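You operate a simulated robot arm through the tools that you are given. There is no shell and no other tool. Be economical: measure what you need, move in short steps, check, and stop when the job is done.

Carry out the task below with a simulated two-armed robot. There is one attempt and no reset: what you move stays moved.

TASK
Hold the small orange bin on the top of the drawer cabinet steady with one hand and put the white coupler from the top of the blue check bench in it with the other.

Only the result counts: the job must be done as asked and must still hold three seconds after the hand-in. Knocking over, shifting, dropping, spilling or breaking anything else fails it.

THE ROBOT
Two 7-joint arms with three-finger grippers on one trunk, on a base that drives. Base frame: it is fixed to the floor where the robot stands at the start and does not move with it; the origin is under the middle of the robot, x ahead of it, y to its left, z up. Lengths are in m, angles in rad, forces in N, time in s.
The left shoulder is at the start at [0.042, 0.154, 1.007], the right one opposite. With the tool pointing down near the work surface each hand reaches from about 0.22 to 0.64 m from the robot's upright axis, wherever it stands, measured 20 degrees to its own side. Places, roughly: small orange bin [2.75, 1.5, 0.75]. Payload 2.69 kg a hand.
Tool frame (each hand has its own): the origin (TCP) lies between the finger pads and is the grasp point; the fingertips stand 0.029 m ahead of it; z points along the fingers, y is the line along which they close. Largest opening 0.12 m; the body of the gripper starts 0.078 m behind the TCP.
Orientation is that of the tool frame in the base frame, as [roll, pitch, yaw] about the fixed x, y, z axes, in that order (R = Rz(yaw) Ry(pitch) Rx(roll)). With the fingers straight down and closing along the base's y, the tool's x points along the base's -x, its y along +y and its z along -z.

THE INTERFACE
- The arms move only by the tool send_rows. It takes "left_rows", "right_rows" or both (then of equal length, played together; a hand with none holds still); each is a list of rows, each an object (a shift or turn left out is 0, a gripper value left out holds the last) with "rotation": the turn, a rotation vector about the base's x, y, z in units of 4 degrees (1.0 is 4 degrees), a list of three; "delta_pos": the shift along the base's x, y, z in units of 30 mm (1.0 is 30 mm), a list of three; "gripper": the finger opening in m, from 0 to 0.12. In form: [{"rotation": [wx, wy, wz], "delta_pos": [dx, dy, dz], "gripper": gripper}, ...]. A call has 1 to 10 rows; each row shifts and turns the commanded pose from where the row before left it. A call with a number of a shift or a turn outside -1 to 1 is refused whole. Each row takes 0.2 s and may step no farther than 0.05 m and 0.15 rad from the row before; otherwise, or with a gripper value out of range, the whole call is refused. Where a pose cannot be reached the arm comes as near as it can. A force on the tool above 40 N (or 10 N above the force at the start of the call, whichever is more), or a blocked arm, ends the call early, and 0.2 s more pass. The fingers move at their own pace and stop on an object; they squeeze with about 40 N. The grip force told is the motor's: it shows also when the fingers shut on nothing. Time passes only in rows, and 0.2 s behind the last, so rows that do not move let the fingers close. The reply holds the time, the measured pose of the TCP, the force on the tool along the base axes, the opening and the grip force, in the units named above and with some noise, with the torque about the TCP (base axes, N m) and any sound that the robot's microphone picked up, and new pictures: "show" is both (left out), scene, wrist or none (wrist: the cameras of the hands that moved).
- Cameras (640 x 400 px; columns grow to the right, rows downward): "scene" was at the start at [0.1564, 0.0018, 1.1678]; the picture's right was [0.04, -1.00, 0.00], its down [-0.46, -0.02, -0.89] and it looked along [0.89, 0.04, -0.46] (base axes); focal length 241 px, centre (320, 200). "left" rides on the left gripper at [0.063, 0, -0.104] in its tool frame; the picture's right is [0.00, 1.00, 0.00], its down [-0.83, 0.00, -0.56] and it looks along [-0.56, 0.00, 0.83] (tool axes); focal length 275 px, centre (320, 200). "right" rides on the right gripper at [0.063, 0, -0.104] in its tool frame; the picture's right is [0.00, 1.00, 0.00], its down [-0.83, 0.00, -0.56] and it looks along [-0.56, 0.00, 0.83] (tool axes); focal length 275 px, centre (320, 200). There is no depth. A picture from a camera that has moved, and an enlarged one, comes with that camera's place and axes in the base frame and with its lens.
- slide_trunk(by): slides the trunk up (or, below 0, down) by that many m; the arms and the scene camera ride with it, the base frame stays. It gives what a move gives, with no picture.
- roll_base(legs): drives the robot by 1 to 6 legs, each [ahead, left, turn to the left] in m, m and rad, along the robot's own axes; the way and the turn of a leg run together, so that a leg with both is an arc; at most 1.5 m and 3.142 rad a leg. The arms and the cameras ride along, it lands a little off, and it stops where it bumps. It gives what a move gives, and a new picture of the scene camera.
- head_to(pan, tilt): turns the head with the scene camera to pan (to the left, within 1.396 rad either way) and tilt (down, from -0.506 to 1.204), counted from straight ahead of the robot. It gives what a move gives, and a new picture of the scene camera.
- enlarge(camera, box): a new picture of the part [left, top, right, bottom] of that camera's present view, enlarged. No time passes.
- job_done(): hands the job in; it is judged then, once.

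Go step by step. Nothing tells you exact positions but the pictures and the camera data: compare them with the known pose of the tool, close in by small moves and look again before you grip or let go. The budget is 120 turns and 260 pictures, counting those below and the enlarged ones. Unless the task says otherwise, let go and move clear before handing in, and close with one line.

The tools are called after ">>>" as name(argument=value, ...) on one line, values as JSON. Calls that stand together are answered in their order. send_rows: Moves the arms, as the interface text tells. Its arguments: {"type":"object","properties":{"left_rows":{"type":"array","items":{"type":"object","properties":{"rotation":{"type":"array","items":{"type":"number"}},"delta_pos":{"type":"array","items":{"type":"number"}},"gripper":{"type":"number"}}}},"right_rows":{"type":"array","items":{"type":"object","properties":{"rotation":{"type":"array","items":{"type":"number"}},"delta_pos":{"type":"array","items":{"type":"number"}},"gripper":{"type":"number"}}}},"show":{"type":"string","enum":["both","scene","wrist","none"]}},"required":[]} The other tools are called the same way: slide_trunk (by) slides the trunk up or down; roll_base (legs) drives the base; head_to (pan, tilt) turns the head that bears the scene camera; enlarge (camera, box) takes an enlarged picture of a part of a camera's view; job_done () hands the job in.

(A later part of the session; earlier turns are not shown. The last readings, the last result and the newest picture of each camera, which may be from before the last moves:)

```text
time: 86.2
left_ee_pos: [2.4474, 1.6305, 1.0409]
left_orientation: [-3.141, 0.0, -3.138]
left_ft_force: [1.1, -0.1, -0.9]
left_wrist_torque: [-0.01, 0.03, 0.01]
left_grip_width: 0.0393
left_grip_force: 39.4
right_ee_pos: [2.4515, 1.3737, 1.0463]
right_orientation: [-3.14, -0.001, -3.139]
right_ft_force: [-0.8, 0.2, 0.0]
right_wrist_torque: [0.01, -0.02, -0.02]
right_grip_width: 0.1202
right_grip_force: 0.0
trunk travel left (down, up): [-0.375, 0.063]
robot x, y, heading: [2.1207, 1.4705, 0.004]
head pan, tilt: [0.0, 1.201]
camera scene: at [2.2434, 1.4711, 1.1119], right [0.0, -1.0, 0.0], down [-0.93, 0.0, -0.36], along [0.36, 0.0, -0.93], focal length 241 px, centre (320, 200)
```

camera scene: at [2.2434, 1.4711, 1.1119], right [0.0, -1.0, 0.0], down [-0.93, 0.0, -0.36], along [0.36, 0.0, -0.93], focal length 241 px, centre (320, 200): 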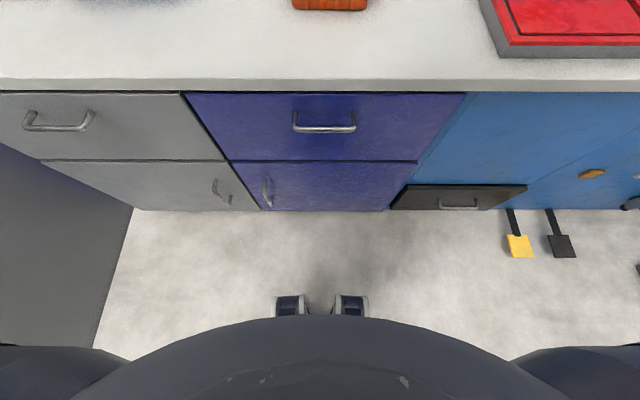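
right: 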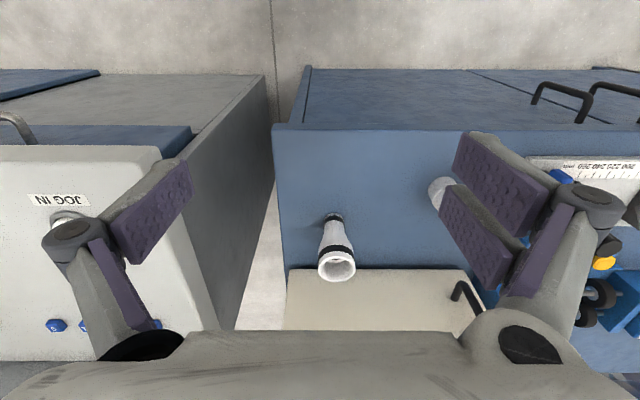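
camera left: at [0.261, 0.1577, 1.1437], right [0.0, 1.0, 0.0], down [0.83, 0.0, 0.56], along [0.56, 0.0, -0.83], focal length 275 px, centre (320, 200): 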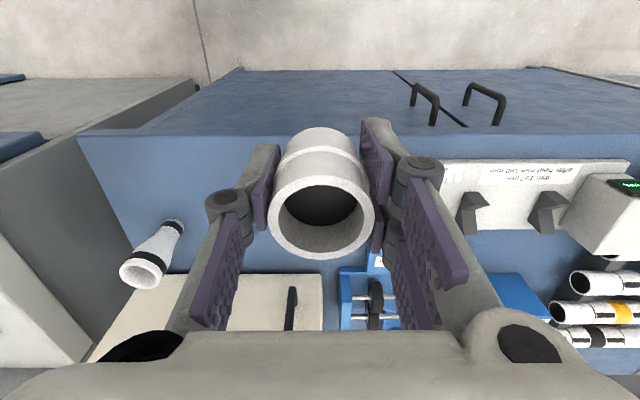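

The base only reaches about 0.12 m ahead of its axis, so I can close in by 0.2 m more. Refined: cabinet surface z≈0.77, bin front x≈2.82, y≈1.40–1.54.

>>> roll_base(legs=[[0.2, -0.01, 0]])

>>> head_to(pan=0, tilt=0.7)

>>> send_rows(right_rows=[{"delta_pos": [0, -0.5, 0]}, {"delta_pos": [0, -0.5, 0]}], show="both")

```text
time: 87.8
left_ee_pos: [2.6461, 1.6214, 1.0394]
left_orientation: [3.141, 0.001, -3.139]
left_ft_force: [1.1, 0.5, -0.1]
left_wrist_torque: [-0.02, 0.08, -0.01]
left_grip_width: 0.0395
left_grip_force: 40.2
right_ee_pos: [2.6499, 1.3648, 1.0464]
right_orientation: [3.141, 0.0, -3.14]
right_ft_force: [0.8, -0.2, 0.4]
right_wrist_torque: [0.04, 0.09, 0.03]
right_grip_width: 0.1203
right_grip_force: 0.0
trunk travel left (down, up): [-0.375, 0.063]
robot x, y, heading: [2.3216, 1.4612, 0.001]
head pan, tilt: [0.0, 1.201]
camera scene: at [2.4419, 1.4615, 1.1117], right [0.0, -1.0, 0.0], down [-0.93, 0.0, -0.36], along [0.36, 0.0, -0.93], focal length 241 px, centre (320, 200)
```

scene: 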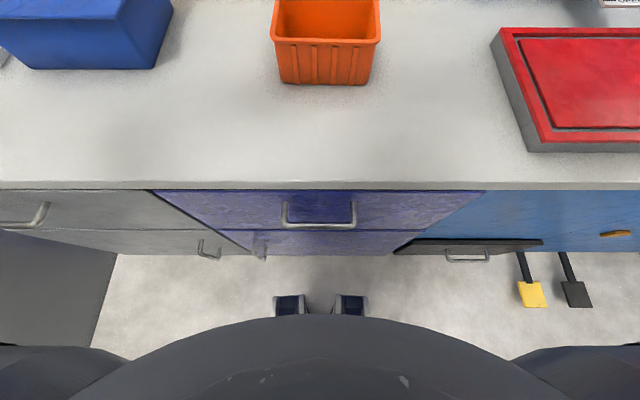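

```text
time: 88.7
left_ee_pos: [2.6462, 1.6212, 1.0401]
left_orientation: [-3.141, -0.001, -3.14]
left_ft_force: [0.2, -1.1, -0.3]
left_wrist_torque: [-0.03, -0.01, 0.0]
left_grip_width: 0.0393
left_grip_force: 40.3
right_ee_pos: [2.6498, 1.3645, 1.047]
right_orientation: [-3.141, 0.0, -3.139]
right_ft_force: [0.6, -0.2, 0.2]
right_wrist_torque: [0.03, 0.02, 0.03]
right_grip_width: 0.12
right_grip_force: 0.1
trunk travel left (down, up): [-0.375, 0.063]
robot x, y, heading: [2.323, 1.4635, -0.0]
head pan, tilt: [0.0, 0.7]
camera scene: at [2.4703, 1.4616, 1.1477], right [0.0, -1.0, 0.0], down [-0.64, 0.0, -0.76], along [0.76, 0.0, -0.64], focal length 241 px, centre (320, 200)
```

scene: 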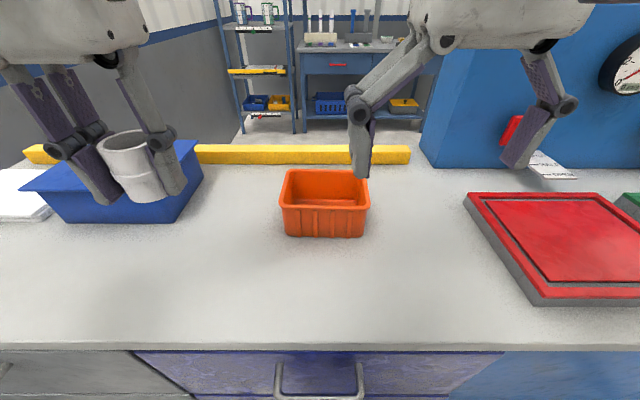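

```text
time: 89.3
left_ee_pos: [2.6457, 1.6205, 1.0409]
left_orientation: [-3.141, 0.0, -3.14]
left_ft_force: [0.0, 0.0, -0.2]
left_wrist_torque: [-0.02, -0.01, -0.05]
left_grip_width: 0.0391
left_grip_force: 40.0
right_ee_pos: [2.6486, 1.3342, 1.0481]
right_orientation: [-3.141, 0.002, -3.138]
right_ft_force: [0.0, -0.9, 0.3]
right_wrist_torque: [0.08, -0.03, 0.0]
right_grip_width: 0.1199
right_grip_force: 0.0
trunk travel left (down, up): [-0.375, 0.063]
robot x, y, heading: [2.3225, 1.4643, 0.005]
head pan, tilt: [0.0, 0.7]
camera scene: at [2.4703, 1.4614, 1.1478], right [0.0, -1.0, 0.0], down [-0.64, 0.0, -0.76], along [0.76, 0.0, -0.64], focal length 241 px, centre (320, 200)
camera right: at [2.5855, 1.3329, 1.1511], right [-0.01, 1.0, 0.0], down [0.83, 0.01, 0.56], along [0.56, 0.0, -0.83], focal length 275 px, centre (320, 200)
```

scene: 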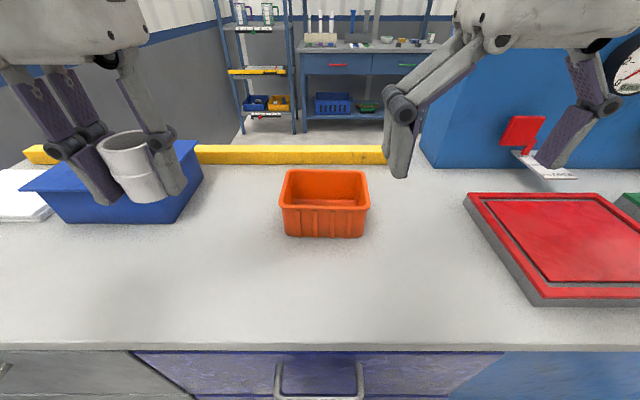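
right: 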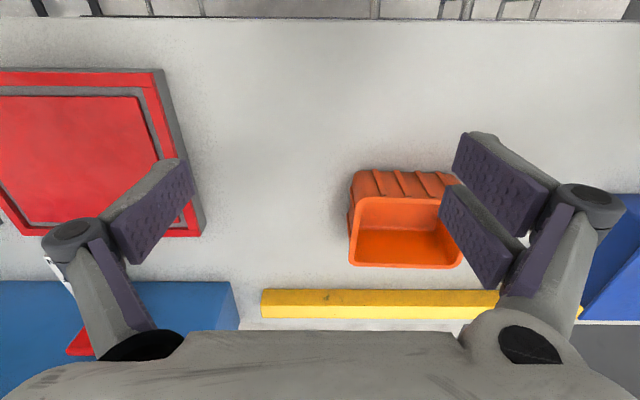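

Triangulating the new pictures gives the bin's rim at x≈2.755–2.88, y≈1.38–1.527, z≈0.88, with the surface at ≈0.80. The right hand will clasp the right wall from above; the left hand is turned 90° (camera outward) so the two grippers don't collide.

>>> send_rows(left_rows=[{"rotation": [0, 0, -1]}, {"rotation": [0, 0, -1]}, {"rotation": [0, 0, -1]}, {"rotation": [0, 0, -1]}, {"rotation": [0, 0, -1]}, {"rotation": [0, 0, -1]}, {"rotation": [0, 0, -1]}, {"rotation": [0, 0, -1]}, {"rotation": [0, 0, -1]}, {"rotation": [0, 0, -1]}], right_rows=[{"delta_pos": [0.7, 0.2, 0]}, {"delta_pos": [0.7, 0.2, 0]}, {"delta_pos": [0.7, 0.2, 0]}, {"delta_pos": [0.7, 0.2, 0]}, {"delta_pos": [0.7, 0.2, 0]}, {"delta_pos": [0.7, 0.2, 0]}, {"delta_pos": [0.7, 0.2, 0]}, {"delta_pos": [0.7, 0.23, 0]}, {"delta_pos": [0, 0, 0]}, {"delta_pos": [0, 0, 0]}], show="both")

```text
time: 91.5
left_ee_pos: [2.6468, 1.6207, 1.0388]
left_orientation: [3.141, 0.0, 2.446]
left_ft_force: [0.6, 0.2, -0.1]
left_wrist_torque: [-0.03, 0.0, 0.0]
left_grip_width: 0.039
left_grip_force: 39.7
right_ee_pos: [2.819, 1.3828, 1.047]
right_orientation: [3.141, 0.001, -3.14]
right_ft_force: [1.2, 0.1, 0.9]
right_wrist_torque: [-0.02, -0.03, -0.03]
right_grip_width: 0.12
right_grip_force: 0.0
trunk travel left (down, up): [-0.375, 0.063]
robot x, y, heading: [2.32, 1.4611, 0.004]
head pan, tilt: [0.0, 0.7]
camera scene: at [2.4704, 1.4617, 1.1478], right [0.0, -1.0, 0.0], down [-0.64, 0.0, -0.76], along [0.76, 0.0, -0.64], focal length 241 px, centre (320, 200)
camera right: at [2.7551, 1.3822, 1.1515], right [-0.01, 1.0, 0.0], down [0.83, 0.01, 0.56], along [0.56, 0.0, -0.83], focal length 275 px, centre (320, 200)
camera left: at [2.5975, 1.6622, 1.1433], right [0.65, 0.76, 0.0], down [0.63, -0.54, 0.56], along [0.43, -0.36, -0.83], focal length 275 px, centre (320, 200)
```

scene: 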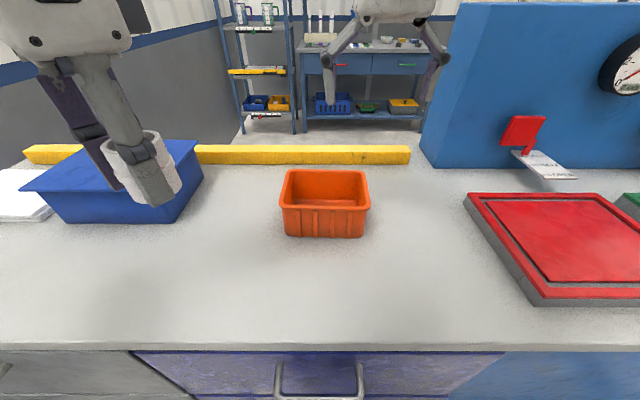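
right: 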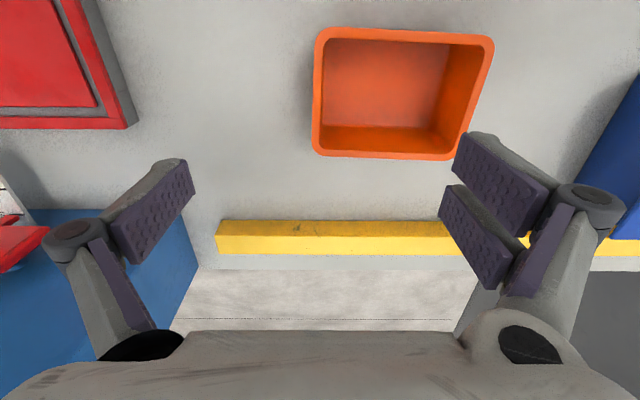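
left: 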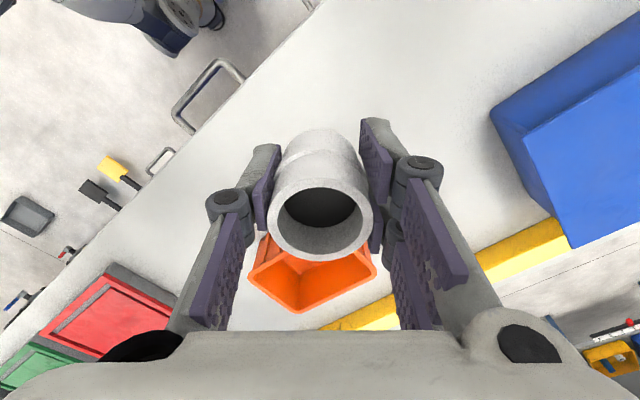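

The right hand is above the bin's right wall. I'll enlarge its view to measure the rim precisely, and check that the bin is empty.

>>> enlarge(camera="right", box=[280, 0, 536, 160])

>>> send_rows(left_rows=[{"rotation": [0, 0, -1]}, {"rotation": [0, 0, -1]}, {"rotation": [0, 0, -1]}, {"rotation": [0, 0, -1]}, {"rotation": [0, 0, -1]}, {"rotation": [0, 0, -1]}, {"rotation": [0, 0, -1]}, {"rotation": [0, 0, -1]}, {"rotation": [0, 0, -1]}, {"rotation": [0, 0, -1]}], show="none")

>>> send_rows(left_rows=[{"rotation": [0, 0, -1]}, {"rotation": [0, 0, -1]}, {"rotation": [0, 0, -0.4]}], show="both")

```text
2.50 times, centred on (408, 80) of right
camera zoom: at [2.7551, 1.3822, 1.1515], right [-0.01, 1.0, 0.0], down [0.83, 0.01, 0.56], along [0.56, 0.0, -0.83], focal length 688 px, centre (100, 500)
```

zoom: 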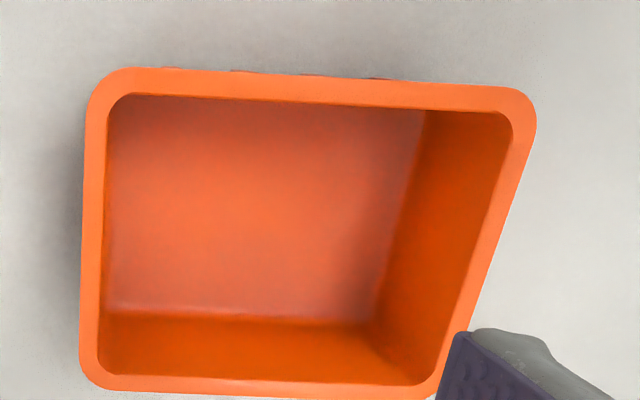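

```text
time: 93.7
left_ee_pos: [2.6189, 1.602, 1.0265]
left_orientation: [3.139, 0.002, 1.749]
left_ft_force: [-0.2, -0.9, -0.2]
left_wrist_torque: [0.0, -0.01, -0.02]
left_grip_width: 0.0392
left_grip_force: 40.1
left hand out of reach, approached as far as the arm can: row 8, 9, 10
right_ee_pos: [2.8195, 1.3834, 1.0479]
right_orientation: [-3.141, 0.002, -3.139]
right_ft_force: [-0.4, -0.2, -0.2]
right_wrist_torque: [0.0, 0.02, -0.03]
right_grip_width: 0.1199
right_grip_force: 0.0
trunk travel left (down, up): [-0.375, 0.063]
robot x, y, heading: [2.3216, 1.4645, 0.003]
head pan, tilt: [0.0, 0.7]
```

```text
time: 94.5
left_ee_pos: [2.5933, 1.5851, 1.0145]
left_orientation: [3.14, 0.0, 1.583]
left_ft_force: [-0.5, -0.2, -0.1]
left_wrist_torque: [0.0, 0.0, -0.01]
left_grip_width: 0.0391
left_grip_force: 39.8
left hand out of reach, approached as far as the arm can: row 1, 2, 3
right_ee_pos: [2.8194, 1.3836, 1.0471]
right_orientation: [3.14, 0.0, -3.14]
right_ft_force: [-1.5, 0.2, -0.5]
right_wrist_torque: [0.0, -0.03, -0.03]
right_grip_width: 0.1197
right_grip_force: 0.0
trunk travel left (down, up): [-0.375, 0.063]
robot x, y, heading: [2.3208, 1.4649, -0.002]
head pan, tilt: [0.0, 0.7]
camera scene: at [2.4703, 1.4616, 1.1478], right [0.0, -1.0, 0.0], down [-0.64, 0.0, -0.76], along [0.76, 0.0, -0.64], focal length 241 px, centre (320, 200)
camera left: at [2.5931, 1.6493, 1.1187], right [1.0, 0.01, 0.0], down [0.01, -0.83, 0.56], along [0.01, -0.56, -0.83], focal length 275 px, centre (320, 200)
```

scene: 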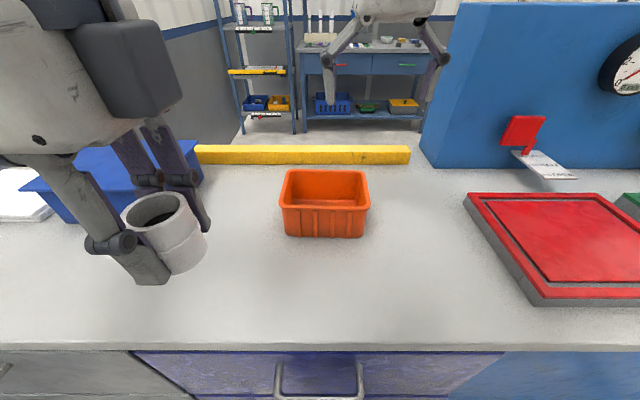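
left: 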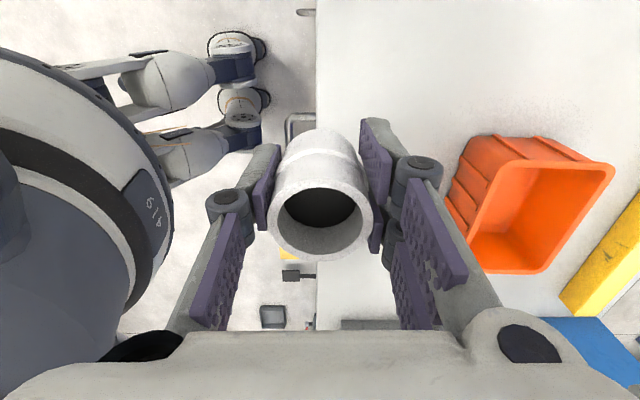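

The bin is empty and its rim is at x 2.765–2.881, y 1.375–1.527, z≈0.88. I'll narrow the right fingers, centre them on the right wall (y≈1.379) and go down in steps.

>>> send_rows(right_rows=[{"delta_pos": [0, -0.15, -0.7], "gripper": 0.06}, {"delta_pos": [0, 0, -1]}, {"delta_pos": [0, 0, -1]}, {"delta_pos": [0, 0, -0.8]}, {"delta_pos": [0, 0, 0]}], show="both")

>>> enlarge(camera="scene", box=[240, 100, 432, 260])

```text
time: 95.7
left_ee_pos: [2.5943, 1.5859, 1.0153]
left_orientation: [3.141, 0.001, 1.584]
left_ft_force: [0.1, 0.2, -0.1]
left_wrist_torque: [0.02, 0.0, -0.01]
left_grip_width: 0.039
left_grip_force: 40.0
right_ee_pos: [2.8184, 1.3793, 0.9427]
right_orientation: [-3.141, 0.002, -3.139]
right_ft_force: [-0.8, 0.0, -0.2]
right_wrist_torque: [-0.01, 0.01, -0.04]
right_grip_width: 0.0595
right_grip_force: 0.0
trunk travel left (down, up): [-0.375, 0.063]
robot x, y, heading: [2.3244, 1.4636, 0.002]
head pan, tilt: [0.0, 0.7]
camera scene: at [2.4702, 1.4616, 1.1478], right [0.0, -1.0, 0.0], down [-0.64, 0.0, -0.77], along [0.77, 0.0, -0.64], focal length 241 px, centre (320, 200)
camera right: at [2.7534, 1.3784, 1.0464], right [-0.01, 1.0, 0.0], down [0.83, 0.01, 0.56], along [0.56, 0.0, -0.83], focal length 275 px, centre (320, 200)
```

scene: 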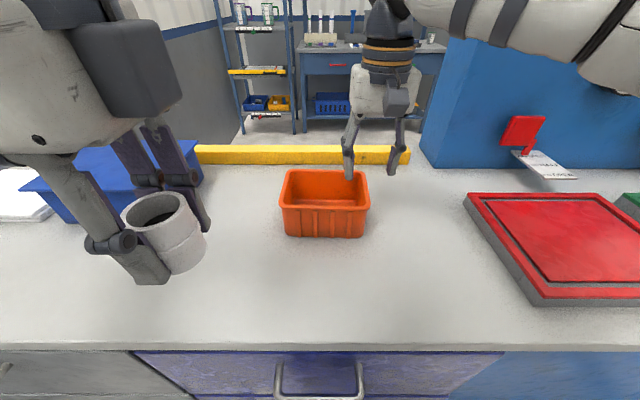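
right: 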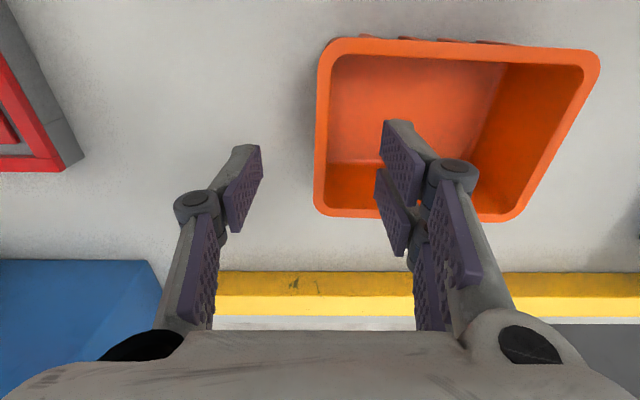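

```text
2.50 times, centred on (336, 180) of scene
camera zoom: at [2.4702, 1.4616, 1.1478], right [0.0, -1.0, 0.0], down [-0.64, 0.0, -0.77], along [0.77, 0.0, -0.64], focal length 602 px, centre (280, 250)
```

zoom: 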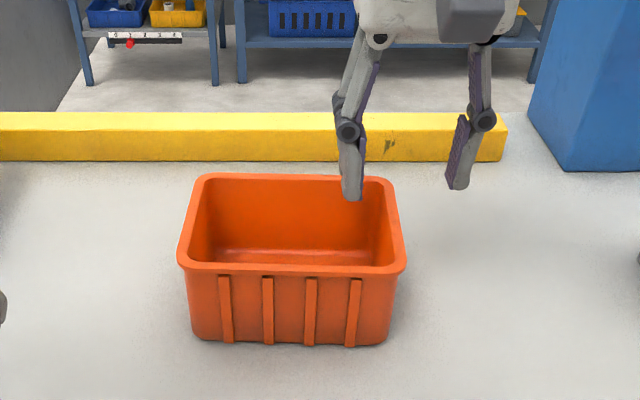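

Fingers straddle the right wall with clearance on both sides. I'll go down another 68 mm and close gently.

>>> send_rows(right_rows=[{"delta_pos": [0, 0, -0.8]}, {"delta_pos": [0, 0, -0.8]}, {"delta_pos": [0, 0, -0.65]}, {"delta_pos": [0, 0, 0]}], show="both")

>>> enlarge(camera="scene", box=[240, 100, 432, 260])

```text
time: 96.7
left_ee_pos: [2.5938, 1.5863, 1.0155]
left_orientation: [3.139, 0.0, 1.584]
left_ft_force: [-0.2, -0.9, -0.4]
left_wrist_torque: [0.02, 0.03, -0.01]
left_grip_width: 0.0394
left_grip_force: 39.7
right_ee_pos: [2.8165, 1.3796, 0.8755]
right_orientation: [-3.141, 0.001, -3.14]
right_ft_force: [0.8, 1.0, 0.2]
right_wrist_torque: [0.0, 0.01, -0.02]
right_grip_width: 0.0599
right_grip_force: 0.0
trunk travel left (down, up): [-0.375, 0.063]
robot x, y, heading: [2.321, 1.4643, -0.002]
head pan, tilt: [0.0, 0.7]
camera scene: at [2.4702, 1.4616, 1.1478], right [0.0, -1.0, 0.0], down [-0.64, 0.0, -0.77], along [0.77, 0.0, -0.64], focal length 241 px, centre (320, 200)
camera right: at [2.753, 1.3783, 0.978], right [-0.01, 1.0, 0.0], down [0.83, 0.01, 0.56], along [0.56, 0.0, -0.83], focal length 275 px, centre (320, 200)
```

scene: 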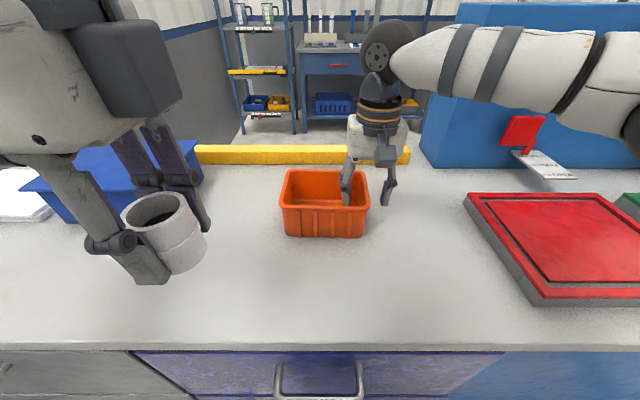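
right: 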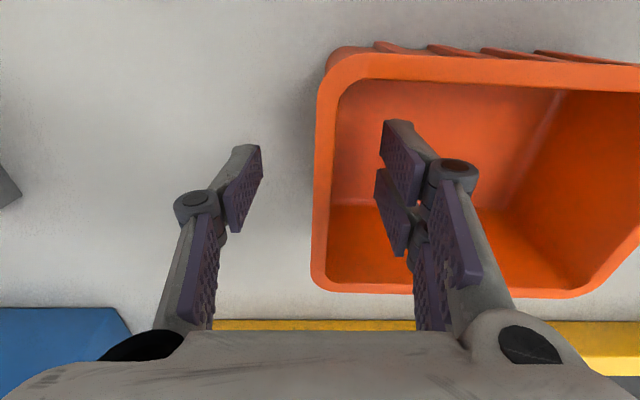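

```text
2.50 times, centred on (336, 180) of scene
camera zoom: at [2.4702, 1.4616, 1.1478], right [0.0, -1.0, 0.0], down [-0.64, 0.0, -0.77], along [0.77, 0.0, -0.64], focal length 602 px, centre (280, 250)
```

zoom: 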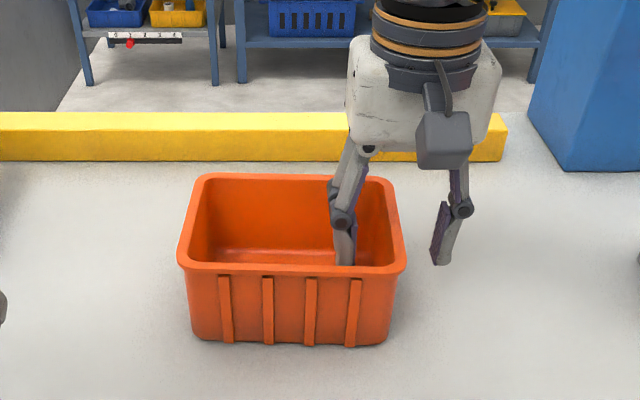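

The wall lies midway between the pads. I'll close stepwise.

>>> send_rows(right_rows=[{"gripper": 0.035}, {"gripper": 0.02}, {"gripper": 0.012}, {"gripper": 0.006}, {"gripper": 0.0}, {"gripper": 0.0}], show="both")

>>> enlarge(camera="scene", box=[240, 100, 432, 260])

```text
time: 98.1
left_ee_pos: [2.5938, 1.5861, 1.0144]
left_orientation: [3.141, 0.0, 1.582]
left_ft_force: [-0.4, 0.2, -0.2]
left_wrist_torque: [-0.02, 0.01, 0.02]
left_grip_width: 0.0392
left_grip_force: 40.0
right_ee_pos: [2.8163, 1.3801, 0.8742]
right_orientation: [-3.141, 0.001, -3.14]
right_ft_force: [-1.3, 0.8, 0.3]
right_wrist_torque: [0.01, -0.04, 0.02]
right_grip_width: 0.0062
right_grip_force: 32.4
trunk travel left (down, up): [-0.375, 0.063]
robot x, y, heading: [2.3226, 1.4631, 0.004]
head pan, tilt: [0.0, 0.7]
camera scene: at [2.4703, 1.4616, 1.1478], right [0.0, -1.0, 0.0], down [-0.64, 0.0, -0.76], along [0.76, 0.0, -0.64], focal length 241 px, centre (320, 200)
camera right: at [2.7531, 1.3782, 0.9781], right [-0.01, 1.0, 0.0], down [0.83, 0.01, 0.56], along [0.56, 0.0, -0.83], focal length 275 px, centre (320, 200)
```

scene: 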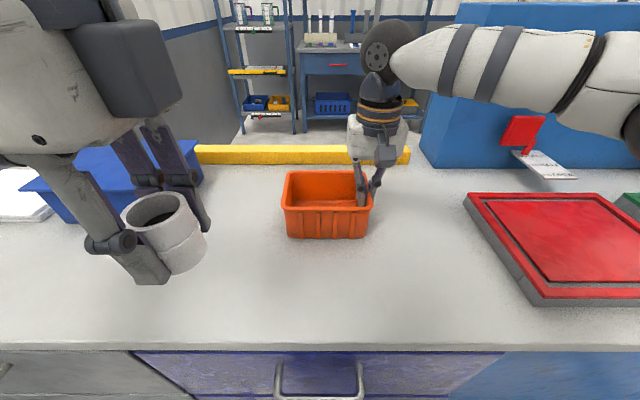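
right: 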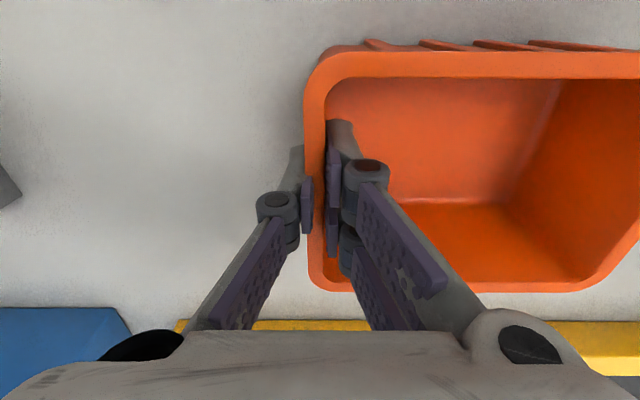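

```text
2.50 times, centred on (336, 180) of scene
camera zoom: at [2.4703, 1.4616, 1.1478], right [0.0, -1.0, 0.0], down [-0.64, 0.0, -0.76], along [0.76, 0.0, -0.64], focal length 602 px, centre (280, 250)
```

zoom: 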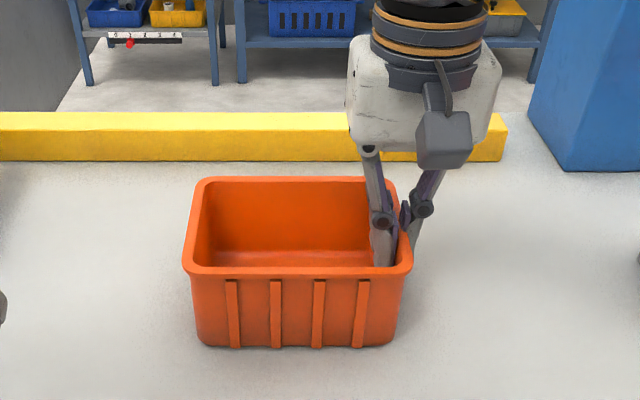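

The bin is held (it moved only ~4 mm onto the pads). I'll tilt the left hand so that its body leans away from the right one, and bring the coupler above the bin in small steps.

>>> send_rows(left_rows=[{"rotation": [-1, 0, 0], "delta_pos": [0.3, 0, 0]}, {"rotation": [-1, 0, 0], "delta_pos": [0.6, -0.2, 0]}, {"rotation": [-1, 0, 0], "delta_pos": [0.8, -0.4, 0]}, {"rotation": [-1, 0, 0], "delta_pos": [0.8, -0.4, 0]}, {"rotation": [-1, 0, 0], "delta_pos": [0.8, -0.4, 0]}, {"delta_pos": [0.8, -0.4, 0]}, {"delta_pos": [0, 0, 0]}], show="both")

```text
time: 99.7
left_ee_pos: [2.6409, 1.5002, 1.0057]
left_orientation: [-3.138, 0.349, 1.584]
left_ft_force: [-0.8, -0.2, -0.7]
left_wrist_torque: [-0.03, 0.02, 0.03]
left_grip_width: 0.0393
left_grip_force: 39.9
left hand out of reach, approached as far as the arm can: row 1, 2, 3, 4, 5, 6
right_ee_pos: [2.8168, 1.3793, 0.8731]
right_orientation: [-3.141, -0.001, -3.14]
right_ft_force: [0.1, 0.6, 0.4]
right_wrist_torque: [0.03, -0.05, 0.01]
right_grip_width: 0.0061
right_grip_force: 32.5
trunk travel left (down, up): [-0.375, 0.063]
robot x, y, heading: [2.3261, 1.4637, -0.001]
head pan, tilt: [0.0, 0.7]
camera scene: at [2.4703, 1.4616, 1.1478], right [0.0, -1.0, 0.0], down [-0.64, 0.0, -0.76], along [0.76, 0.0, -0.64], focal length 241 px, centre (320, 200)
camera left: at [2.6416, 1.5952, 1.0829], right [1.0, 0.01, 0.0], down [0.01, -0.59, 0.81], along [0.0, -0.81, -0.59], focal length 275 px, centre (320, 200)
```

scene: 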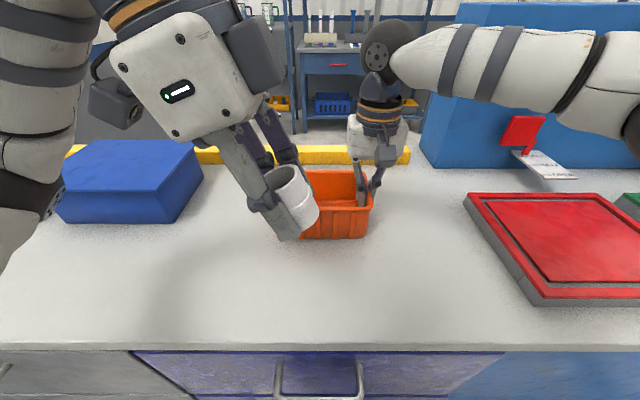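
left: 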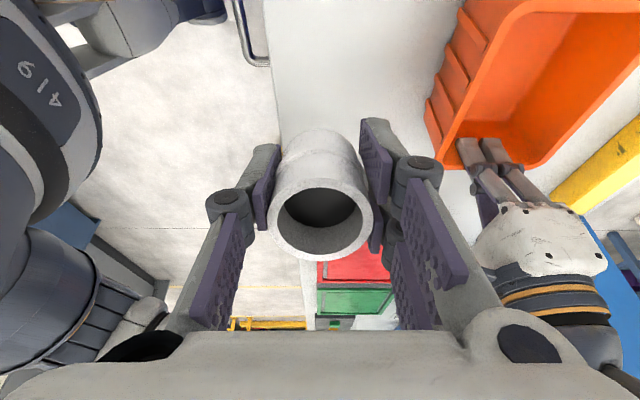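

The full 90° turn is beyond the wrist's reach here. I'll turn back about 40° (still angled and tilted clear of the right hand) and see how near it gets.

>>> send_rows(left_rows=[{"rotation": [0, 0, 1]}, {"rotation": [0, 0, 1]}, {"rotation": [0, 0, 1]}, {"rotation": [0, 0, 1]}, {"rotation": [0, 0, 1]}, {"rotation": [0, 0, 1]}, {"rotation": [0, 0, 1]}, {"rotation": [0, 0, 1]}, {"rotation": [0, 0, 1]}, {"rotation": [0, 0, 1]}], show="both")

```text
time: 101.9
left_ee_pos: [2.6429, 1.502, 1.0075]
left_orientation: [-3.139, 0.35, 2.28]
left_ft_force: [0.1, -0.2, -0.7]
left_wrist_torque: [0.01, -0.02, 0.0]
left_grip_width: 0.0392
left_grip_force: 40.1
right_ee_pos: [2.8167, 1.3784, 0.8747]
right_orientation: [3.141, -0.001, -3.139]
right_ft_force: [-0.9, -0.3, 0.1]
right_wrist_torque: [-0.02, -0.02, 0.0]
right_grip_width: 0.0061
right_grip_force: 32.6
trunk travel left (down, up): [-0.375, 0.063]
robot x, y, heading: [2.3207, 1.4607, 0.002]
head pan, tilt: [0.0, 0.7]
camera scene: at [2.4703, 1.4616, 1.1478], right [0.0, -1.0, 0.0], down [-0.64, 0.0, -0.76], along [0.76, 0.0, -0.64], focal length 241 px, centre (320, 200)
camera left: at [2.5811, 1.5747, 1.0829], right [0.76, 0.65, 0.0], down [0.38, -0.45, 0.81], along [0.52, -0.62, -0.59], focal length 275 px, centre (320, 200)
```

scene: 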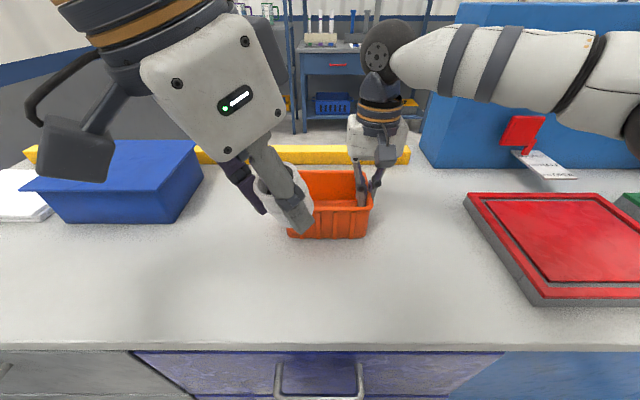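
left: 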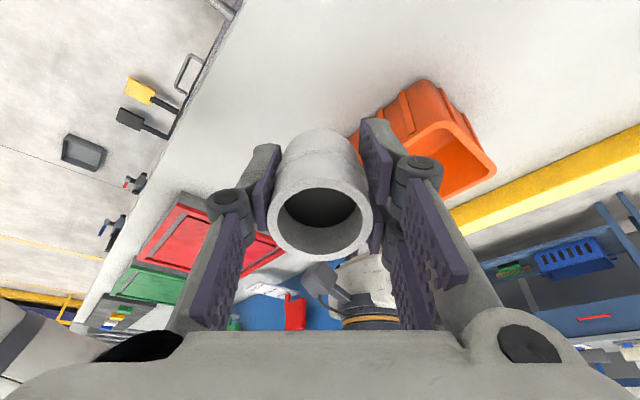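

Now the pose is fully reached. I'll move over the bin at this height (aim TCP ≈ (2.813, 1.478)).

>>> send_rows(left_rows=[{"delta_pos": [0.8, 0, 0]}, {"delta_pos": [0.9, 0, 0]}, {"delta_pos": [1, 0, 0]}, {"delta_pos": [1, -0.2, 0]}, {"delta_pos": [1, -0.3, 0]}, {"delta_pos": [1, -0.3, 0]}, {"delta_pos": [0, 0, 0]}], show="both")

>>> enlarge(camera="scene", box=[240, 100, 432, 260])

```text
time: 103.5
left_ee_pos: [2.813, 1.4783, 1.0054]
left_orientation: [-3.137, 0.348, 2.28]
left_ft_force: [-0.5, -0.2, 0.2]
left_wrist_torque: [0.01, 0.0, 0.0]
left_grip_width: 0.0391
left_grip_force: 40.3
right_ee_pos: [2.8158, 1.3799, 0.8735]
right_orientation: [-3.141, 0.001, -3.139]
right_ft_force: [0.6, -0.1, 0.9]
right_wrist_torque: [-0.01, -0.03, 0.04]
right_grip_width: 0.0061
right_grip_force: 32.6
trunk travel left (down, up): [-0.375, 0.063]
robot x, y, heading: [2.3209, 1.4628, 0.001]
head pan, tilt: [0.0, 0.7]
camera scene: at [2.4703, 1.4616, 1.1478], right [0.0, -1.0, 0.0], down [-0.64, 0.0, -0.76], along [0.76, 0.0, -0.64], focal length 241 px, centre (320, 200)
camera left: at [2.7521, 1.5517, 1.0818], right [0.76, 0.65, 0.0], down [0.38, -0.45, 0.81], along [0.52, -0.62, -0.59], focal length 275 px, centre (320, 200)
```

scene: 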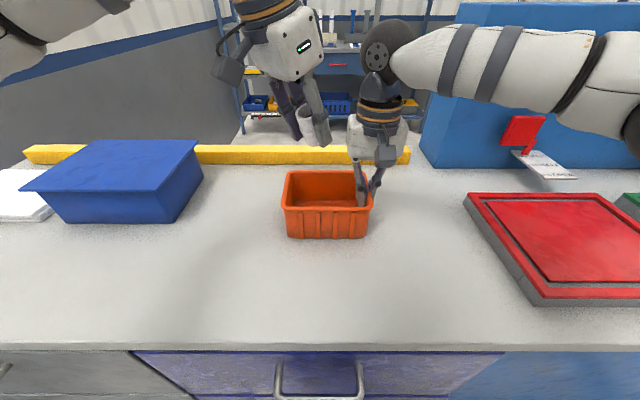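
left: 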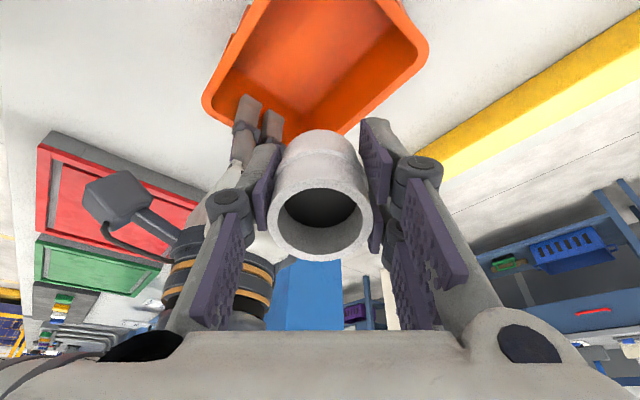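

```text
2.50 times, centred on (336, 180) of scene
camera zoom: at [2.4703, 1.4616, 1.1478], right [0.0, -1.0, 0.0], down [-0.64, 0.0, -0.76], along [0.76, 0.0, -0.64], focal length 602 px, centre (280, 250)
```

zoom: 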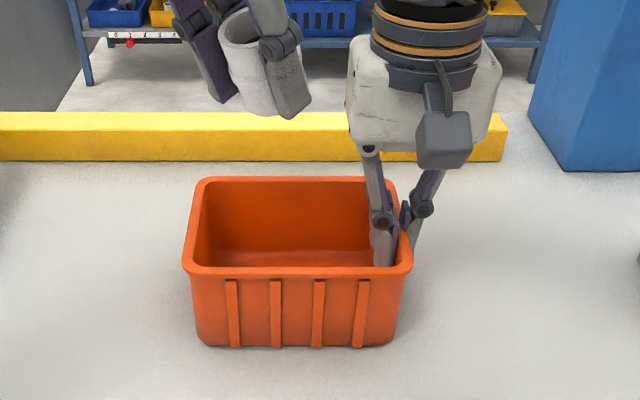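

Over the bin with room to the right hand. I'll lower 75 mm and check.

>>> send_rows(left_rows=[{"delta_pos": [0, 0, -0.8]}, {"delta_pos": [0, 0, -0.9]}, {"delta_pos": [0, 0, -0.8]}, {"delta_pos": [0, 0, 0]}], show="both")

>>> enlarge(camera="scene", box=[240, 100, 432, 260])

```text
time: 104.5
left_ee_pos: [2.8134, 1.4796, 0.9334]
left_orientation: [-3.138, 0.347, 2.28]
left_ft_force: [-0.2, 0.8, -0.7]
left_wrist_torque: [0.03, 0.03, -0.05]
left_grip_width: 0.0391
left_grip_force: 39.9
right_ee_pos: [2.8177, 1.3797, 0.8744]
right_orientation: [-3.141, 0.0, -3.14]
right_ft_force: [0.2, -0.1, 0.4]
right_wrist_torque: [-0.01, 0.0, -0.02]
right_grip_width: 0.006
right_grip_force: 32.9
trunk travel left (down, up): [-0.375, 0.063]
robot x, y, heading: [2.3209, 1.4655, 0.002]
head pan, tilt: [0.0, 0.7]
camera scene: at [2.4704, 1.4616, 1.1478], right [0.0, -1.0, 0.0], down [-0.64, 0.0, -0.76], along [0.76, 0.0, -0.64], focal length 241 px, centre (320, 200)
camera left: at [2.7523, 1.5517, 1.0083], right [0.76, 0.65, 0.0], down [0.38, -0.45, 0.81], along [0.52, -0.62, -0.59], focal length 275 px, centre (320, 200)
```

scene: 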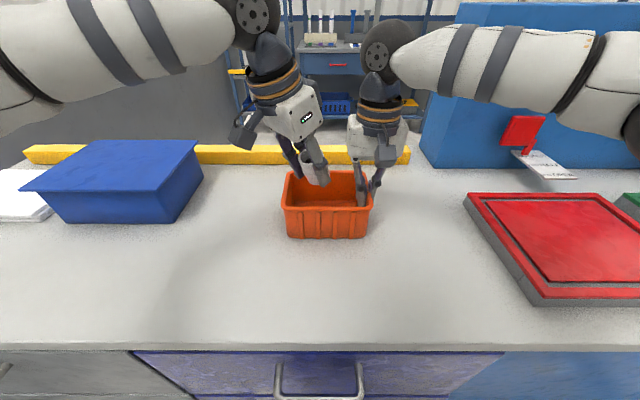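
left: 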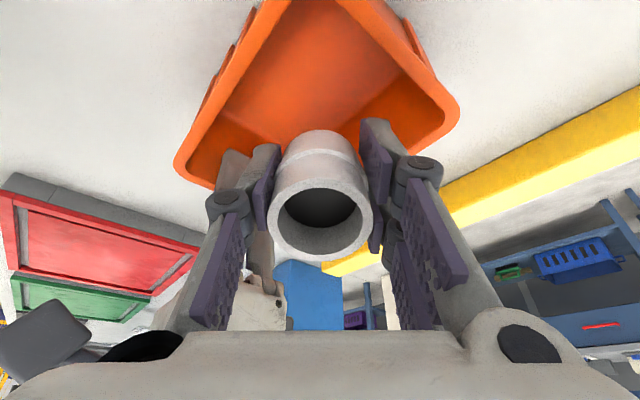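

```text
2.50 times, centred on (336, 180) of scene
camera zoom: at [2.4704, 1.4616, 1.1478], right [0.0, -1.0, 0.0], down [-0.64, 0.0, -0.76], along [0.76, 0.0, -0.64], focal length 602 px, centre (280, 250)
```

zoom: 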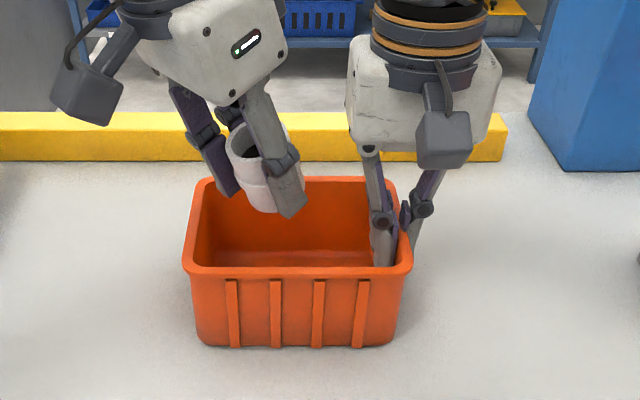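

Well placed. I'll lower another 60 mm so the coupler is well inside the bin.

>>> send_rows(left_rows=[{"delta_pos": [0, 0, -0.7]}, {"delta_pos": [0, 0, -0.7]}, {"delta_pos": [0, 0, -0.6]}, {"delta_pos": [0, 0, 0]}], show="both")

>>> enlarge(camera="scene", box=[240, 100, 432, 260])

```text
time: 105.5
left_ee_pos: [2.8143, 1.4797, 0.8717]
left_orientation: [-3.138, 0.349, 2.279]
left_ft_force: [0.1, -0.5, 0.2]
left_wrist_torque: [0.02, 0.01, -0.01]
left_grip_width: 0.0394
left_grip_force: 39.9
right_ee_pos: [2.8159, 1.3804, 0.8729]
right_orientation: [3.14, 0.0, -3.14]
right_ft_force: [0.1, -0.1, -0.7]
right_wrist_torque: [-0.01, 0.0, -0.02]
right_grip_width: 0.006
right_grip_force: 33.1
trunk travel left (down, up): [-0.375, 0.063]
robot x, y, heading: [2.3198, 1.4611, -0.003]
head pan, tilt: [0.0, 0.7]
camera scene: at [2.4704, 1.4616, 1.1478], right [0.0, -1.0, 0.0], down [-0.64, 0.0, -0.76], along [0.76, 0.0, -0.64], focal length 241 px, centre (320, 200)
camera left: at [2.7527, 1.5517, 0.947], right [0.76, 0.65, 0.0], down [0.38, -0.45, 0.81], along [0.52, -0.62, -0.59], focal length 275 px, centre (320, 200)
```

scene: 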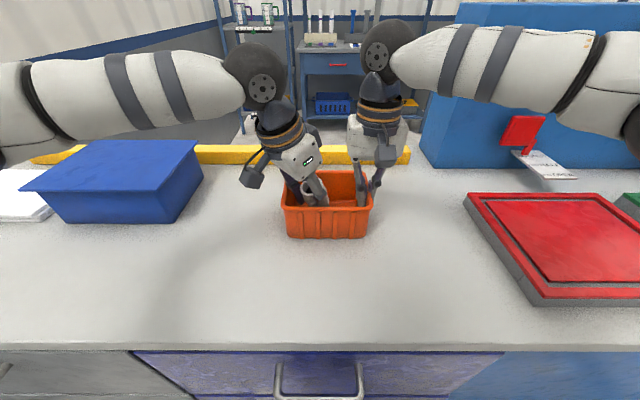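
left: 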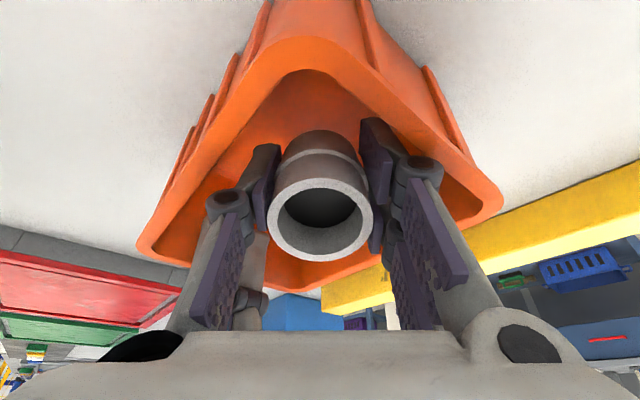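

```text
2.50 times, centred on (336, 180) of scene
camera zoom: at [2.4704, 1.4616, 1.1478], right [0.0, -1.0, 0.0], down [-0.64, 0.0, -0.76], along [0.76, 0.0, -0.64], focal length 602 px, centre (280, 250)
```

zoom: 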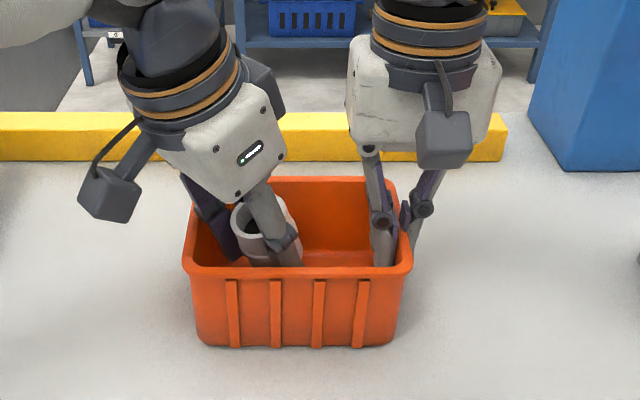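

The coupler is inside the bin. I'll go 9 mm lower and 6 mm away from the left wall, then open a little to release.

>>> send_rows(left_rows=[{"delta_pos": [0, -0.2, -0.3]}, {"delta_pos": [0, 0, 0]}, {"gripper": 0.048}, {"gripper": 0.055}, {"gripper": 0.055}, {"gripper": 0.055}], show="both")

>>> enlarge(camera="scene", box=[240, 100, 432, 260])

```text
time: 106.9
left_ee_pos: [2.8139, 1.4728, 0.8612]
left_orientation: [-3.139, 0.349, 2.28]
left_ft_force: [0.0, 0.5, -0.6]
left_wrist_torque: [-0.01, 0.01, 0.01]
left_grip_width: 0.0553
left_grip_force: 0.1
right_ee_pos: [2.8164, 1.3793, 0.8739]
right_orientation: [3.141, -0.001, -3.141]
right_ft_force: [-0.4, 0.1, 0.0]
right_wrist_torque: [-0.01, -0.01, 0.01]
right_grip_width: 0.0063
right_grip_force: 32.5
trunk travel left (down, up): [-0.375, 0.063]
robot x, y, heading: [2.3187, 1.4608, -0.001]
head pan, tilt: [0.0, 0.7]
camera scene: at [2.4704, 1.4616, 1.1478], right [0.0, -1.0, 0.0], down [-0.64, 0.0, -0.76], along [0.76, 0.0, -0.64], focal length 241 px, centre (320, 200)
camera left: at [2.7525, 1.5455, 0.9387], right [0.76, 0.65, 0.0], down [0.38, -0.45, 0.81], along [0.52, -0.62, -0.59], focal length 275 px, centre (320, 200)
```

scene: 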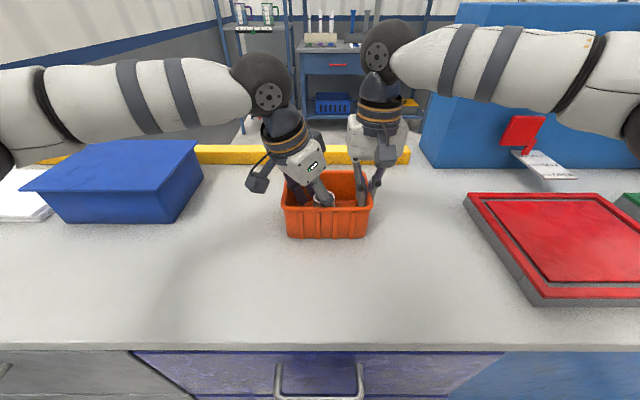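
left: 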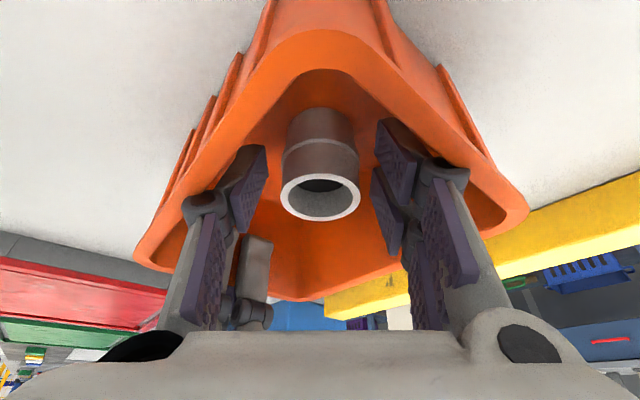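

```text
2.50 times, centred on (336, 180) of scene
camera zoom: at [2.4704, 1.4616, 1.1478], right [0.0, -1.0, 0.0], down [-0.64, 0.0, -0.76], along [0.76, 0.0, -0.64], focal length 602 px, centre (280, 250)
```

zoom: 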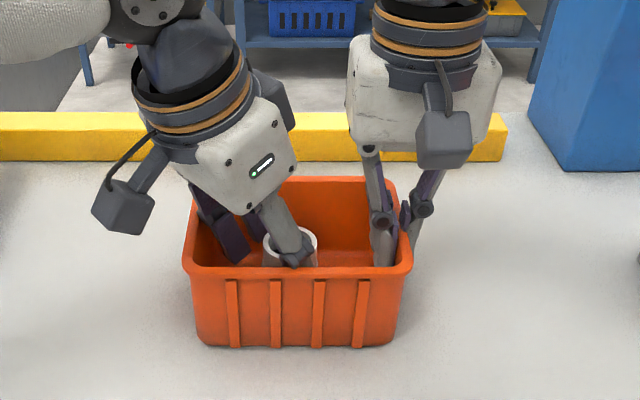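

Released; the coupler stands in the bin. I'll raise the left hand straight up and clear, while the right keeps holding.

>>> send_rows(left_rows=[{"delta_pos": [0, 0, 0.5]}, {"delta_pos": [0, 0, 0.8]}, {"delta_pos": [0, 0, 1]}, {"delta_pos": [0, 0, 1]}, {"delta_pos": [0, 0, 1]}, {"delta_pos": [-0.5, 0.8, 1]}, {"delta_pos": [-1, 1, 0]}, {"delta_pos": [-1, 1, 0]}], show="both")

>>> enlarge(camera="scene", box=[240, 100, 432, 260])

```text
time: 108.7
left_ee_pos: [2.7382, 1.555, 1.0215]
left_orientation: [-3.139, 0.348, 2.281]
left_ft_force: [0.2, 0.0, -0.1]
left_wrist_torque: [-0.02, 0.02, -0.01]
left_grip_width: 0.055
left_grip_force: 0.1
right_ee_pos: [2.8172, 1.3805, 0.8745]
right_orientation: [3.14, -0.001, -3.137]
right_ft_force: [-0.4, 0.6, 0.9]
right_wrist_torque: [0.05, 0.1, 0.01]
right_grip_width: 0.006
right_grip_force: 32.7
trunk travel left (down, up): [-0.375, 0.063]
robot x, y, heading: [2.3188, 1.4639, 0.005]
head pan, tilt: [0.0, 0.7]
camera scene: at [2.47, 1.4621, 1.1478], right [0.0, -1.0, 0.0], down [-0.64, 0.0, -0.77], along [0.77, 0.0, -0.64], focal length 241 px, centre (320, 200)
camera left: at [2.6761, 1.6286, 1.0972], right [0.76, 0.65, 0.0], down [0.38, -0.45, 0.81], along [0.52, -0.62, -0.59], focal length 275 px, centre (320, 200)
```

scene: 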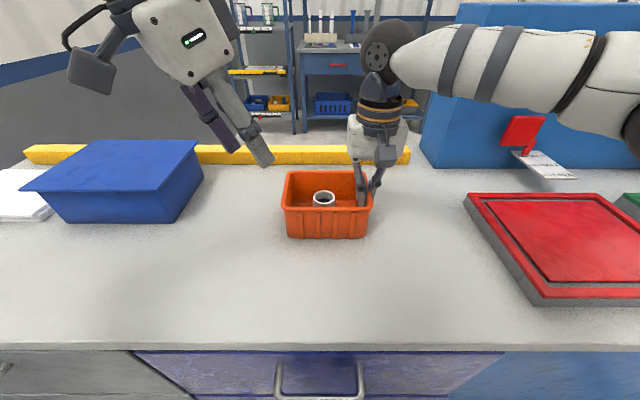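
left: 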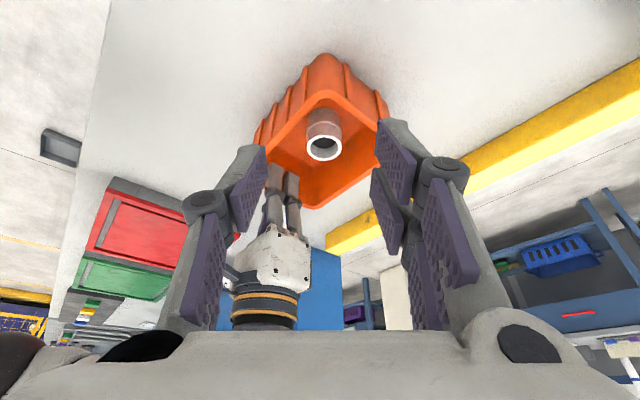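

```text
2.50 times, centred on (336, 180) of scene
camera zoom: at [2.47, 1.4621, 1.1478], right [0.0, -1.0, 0.0], down [-0.64, 0.0, -0.77], along [0.77, 0.0, -0.64], focal length 602 px, centre (280, 250)
```

zoom: 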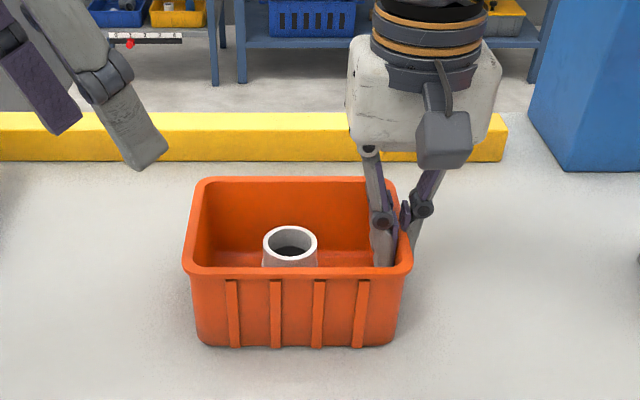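

The coupler stands in the bin. Now I'll open the right hand slightly and withdraw straight up.

>>> send_rows(right_rows=[{"gripper": 0.015}, {"gripper": 0.03}, {"gripper": 0.04}, {"gripper": 0.04}, {"delta_pos": [0, 0, 0.4]}, {"delta_pos": [0, 0, 0.8]}, {"delta_pos": [0, 0, 1]}, {"delta_pos": [0, 0, 1]}, {"delta_pos": [0, 0, 1]}, {"delta_pos": [0, -0.3, 1]}], show="scene")

>>> enlarge(camera="scene", box=[240, 100, 432, 260])

```text
time: 110.9
left_ee_pos: [2.7383, 1.5552, 1.022]
left_orientation: [-3.138, 0.349, 2.28]
left_ft_force: [0.3, 1.1, -0.1]
left_wrist_torque: [-0.02, -0.01, -0.01]
left_grip_width: 0.055
left_grip_force: 0.1
right_ee_pos: [2.818, 1.3696, 1.0306]
right_orientation: [3.141, 0.0, -3.139]
right_ft_force: [-0.1, 0.1, 0.4]
right_wrist_torque: [-0.01, -0.01, -0.01]
right_grip_width: 0.0399
right_grip_force: 0.1
trunk travel left (down, up): [-0.375, 0.063]
robot x, y, heading: [2.319, 1.4621, 0.005]
head pan, tilt: [0.0, 0.7]
camera scene: at [2.4701, 1.4616, 1.1478], right [0.0, -1.0, 0.0], down [-0.64, 0.0, -0.77], along [0.77, 0.0, -0.64], focal length 241 px, centre (320, 200)
```

scene: 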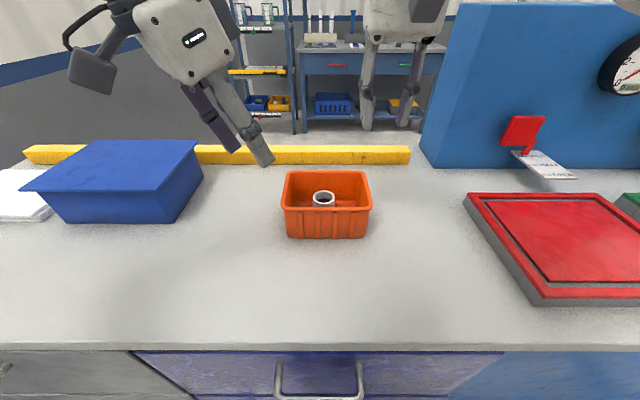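

```text
2.50 times, centred on (336, 180) of scene
camera zoom: at [2.4701, 1.4616, 1.1478], right [0.0, -1.0, 0.0], down [-0.64, 0.0, -0.77], along [0.77, 0.0, -0.64], focal length 602 px, centre (280, 250)
```

zoom: 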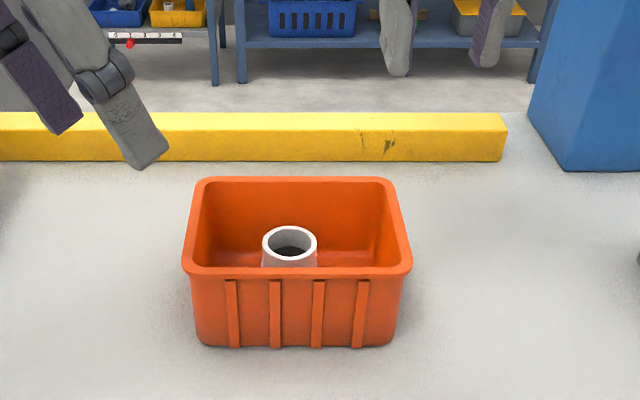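

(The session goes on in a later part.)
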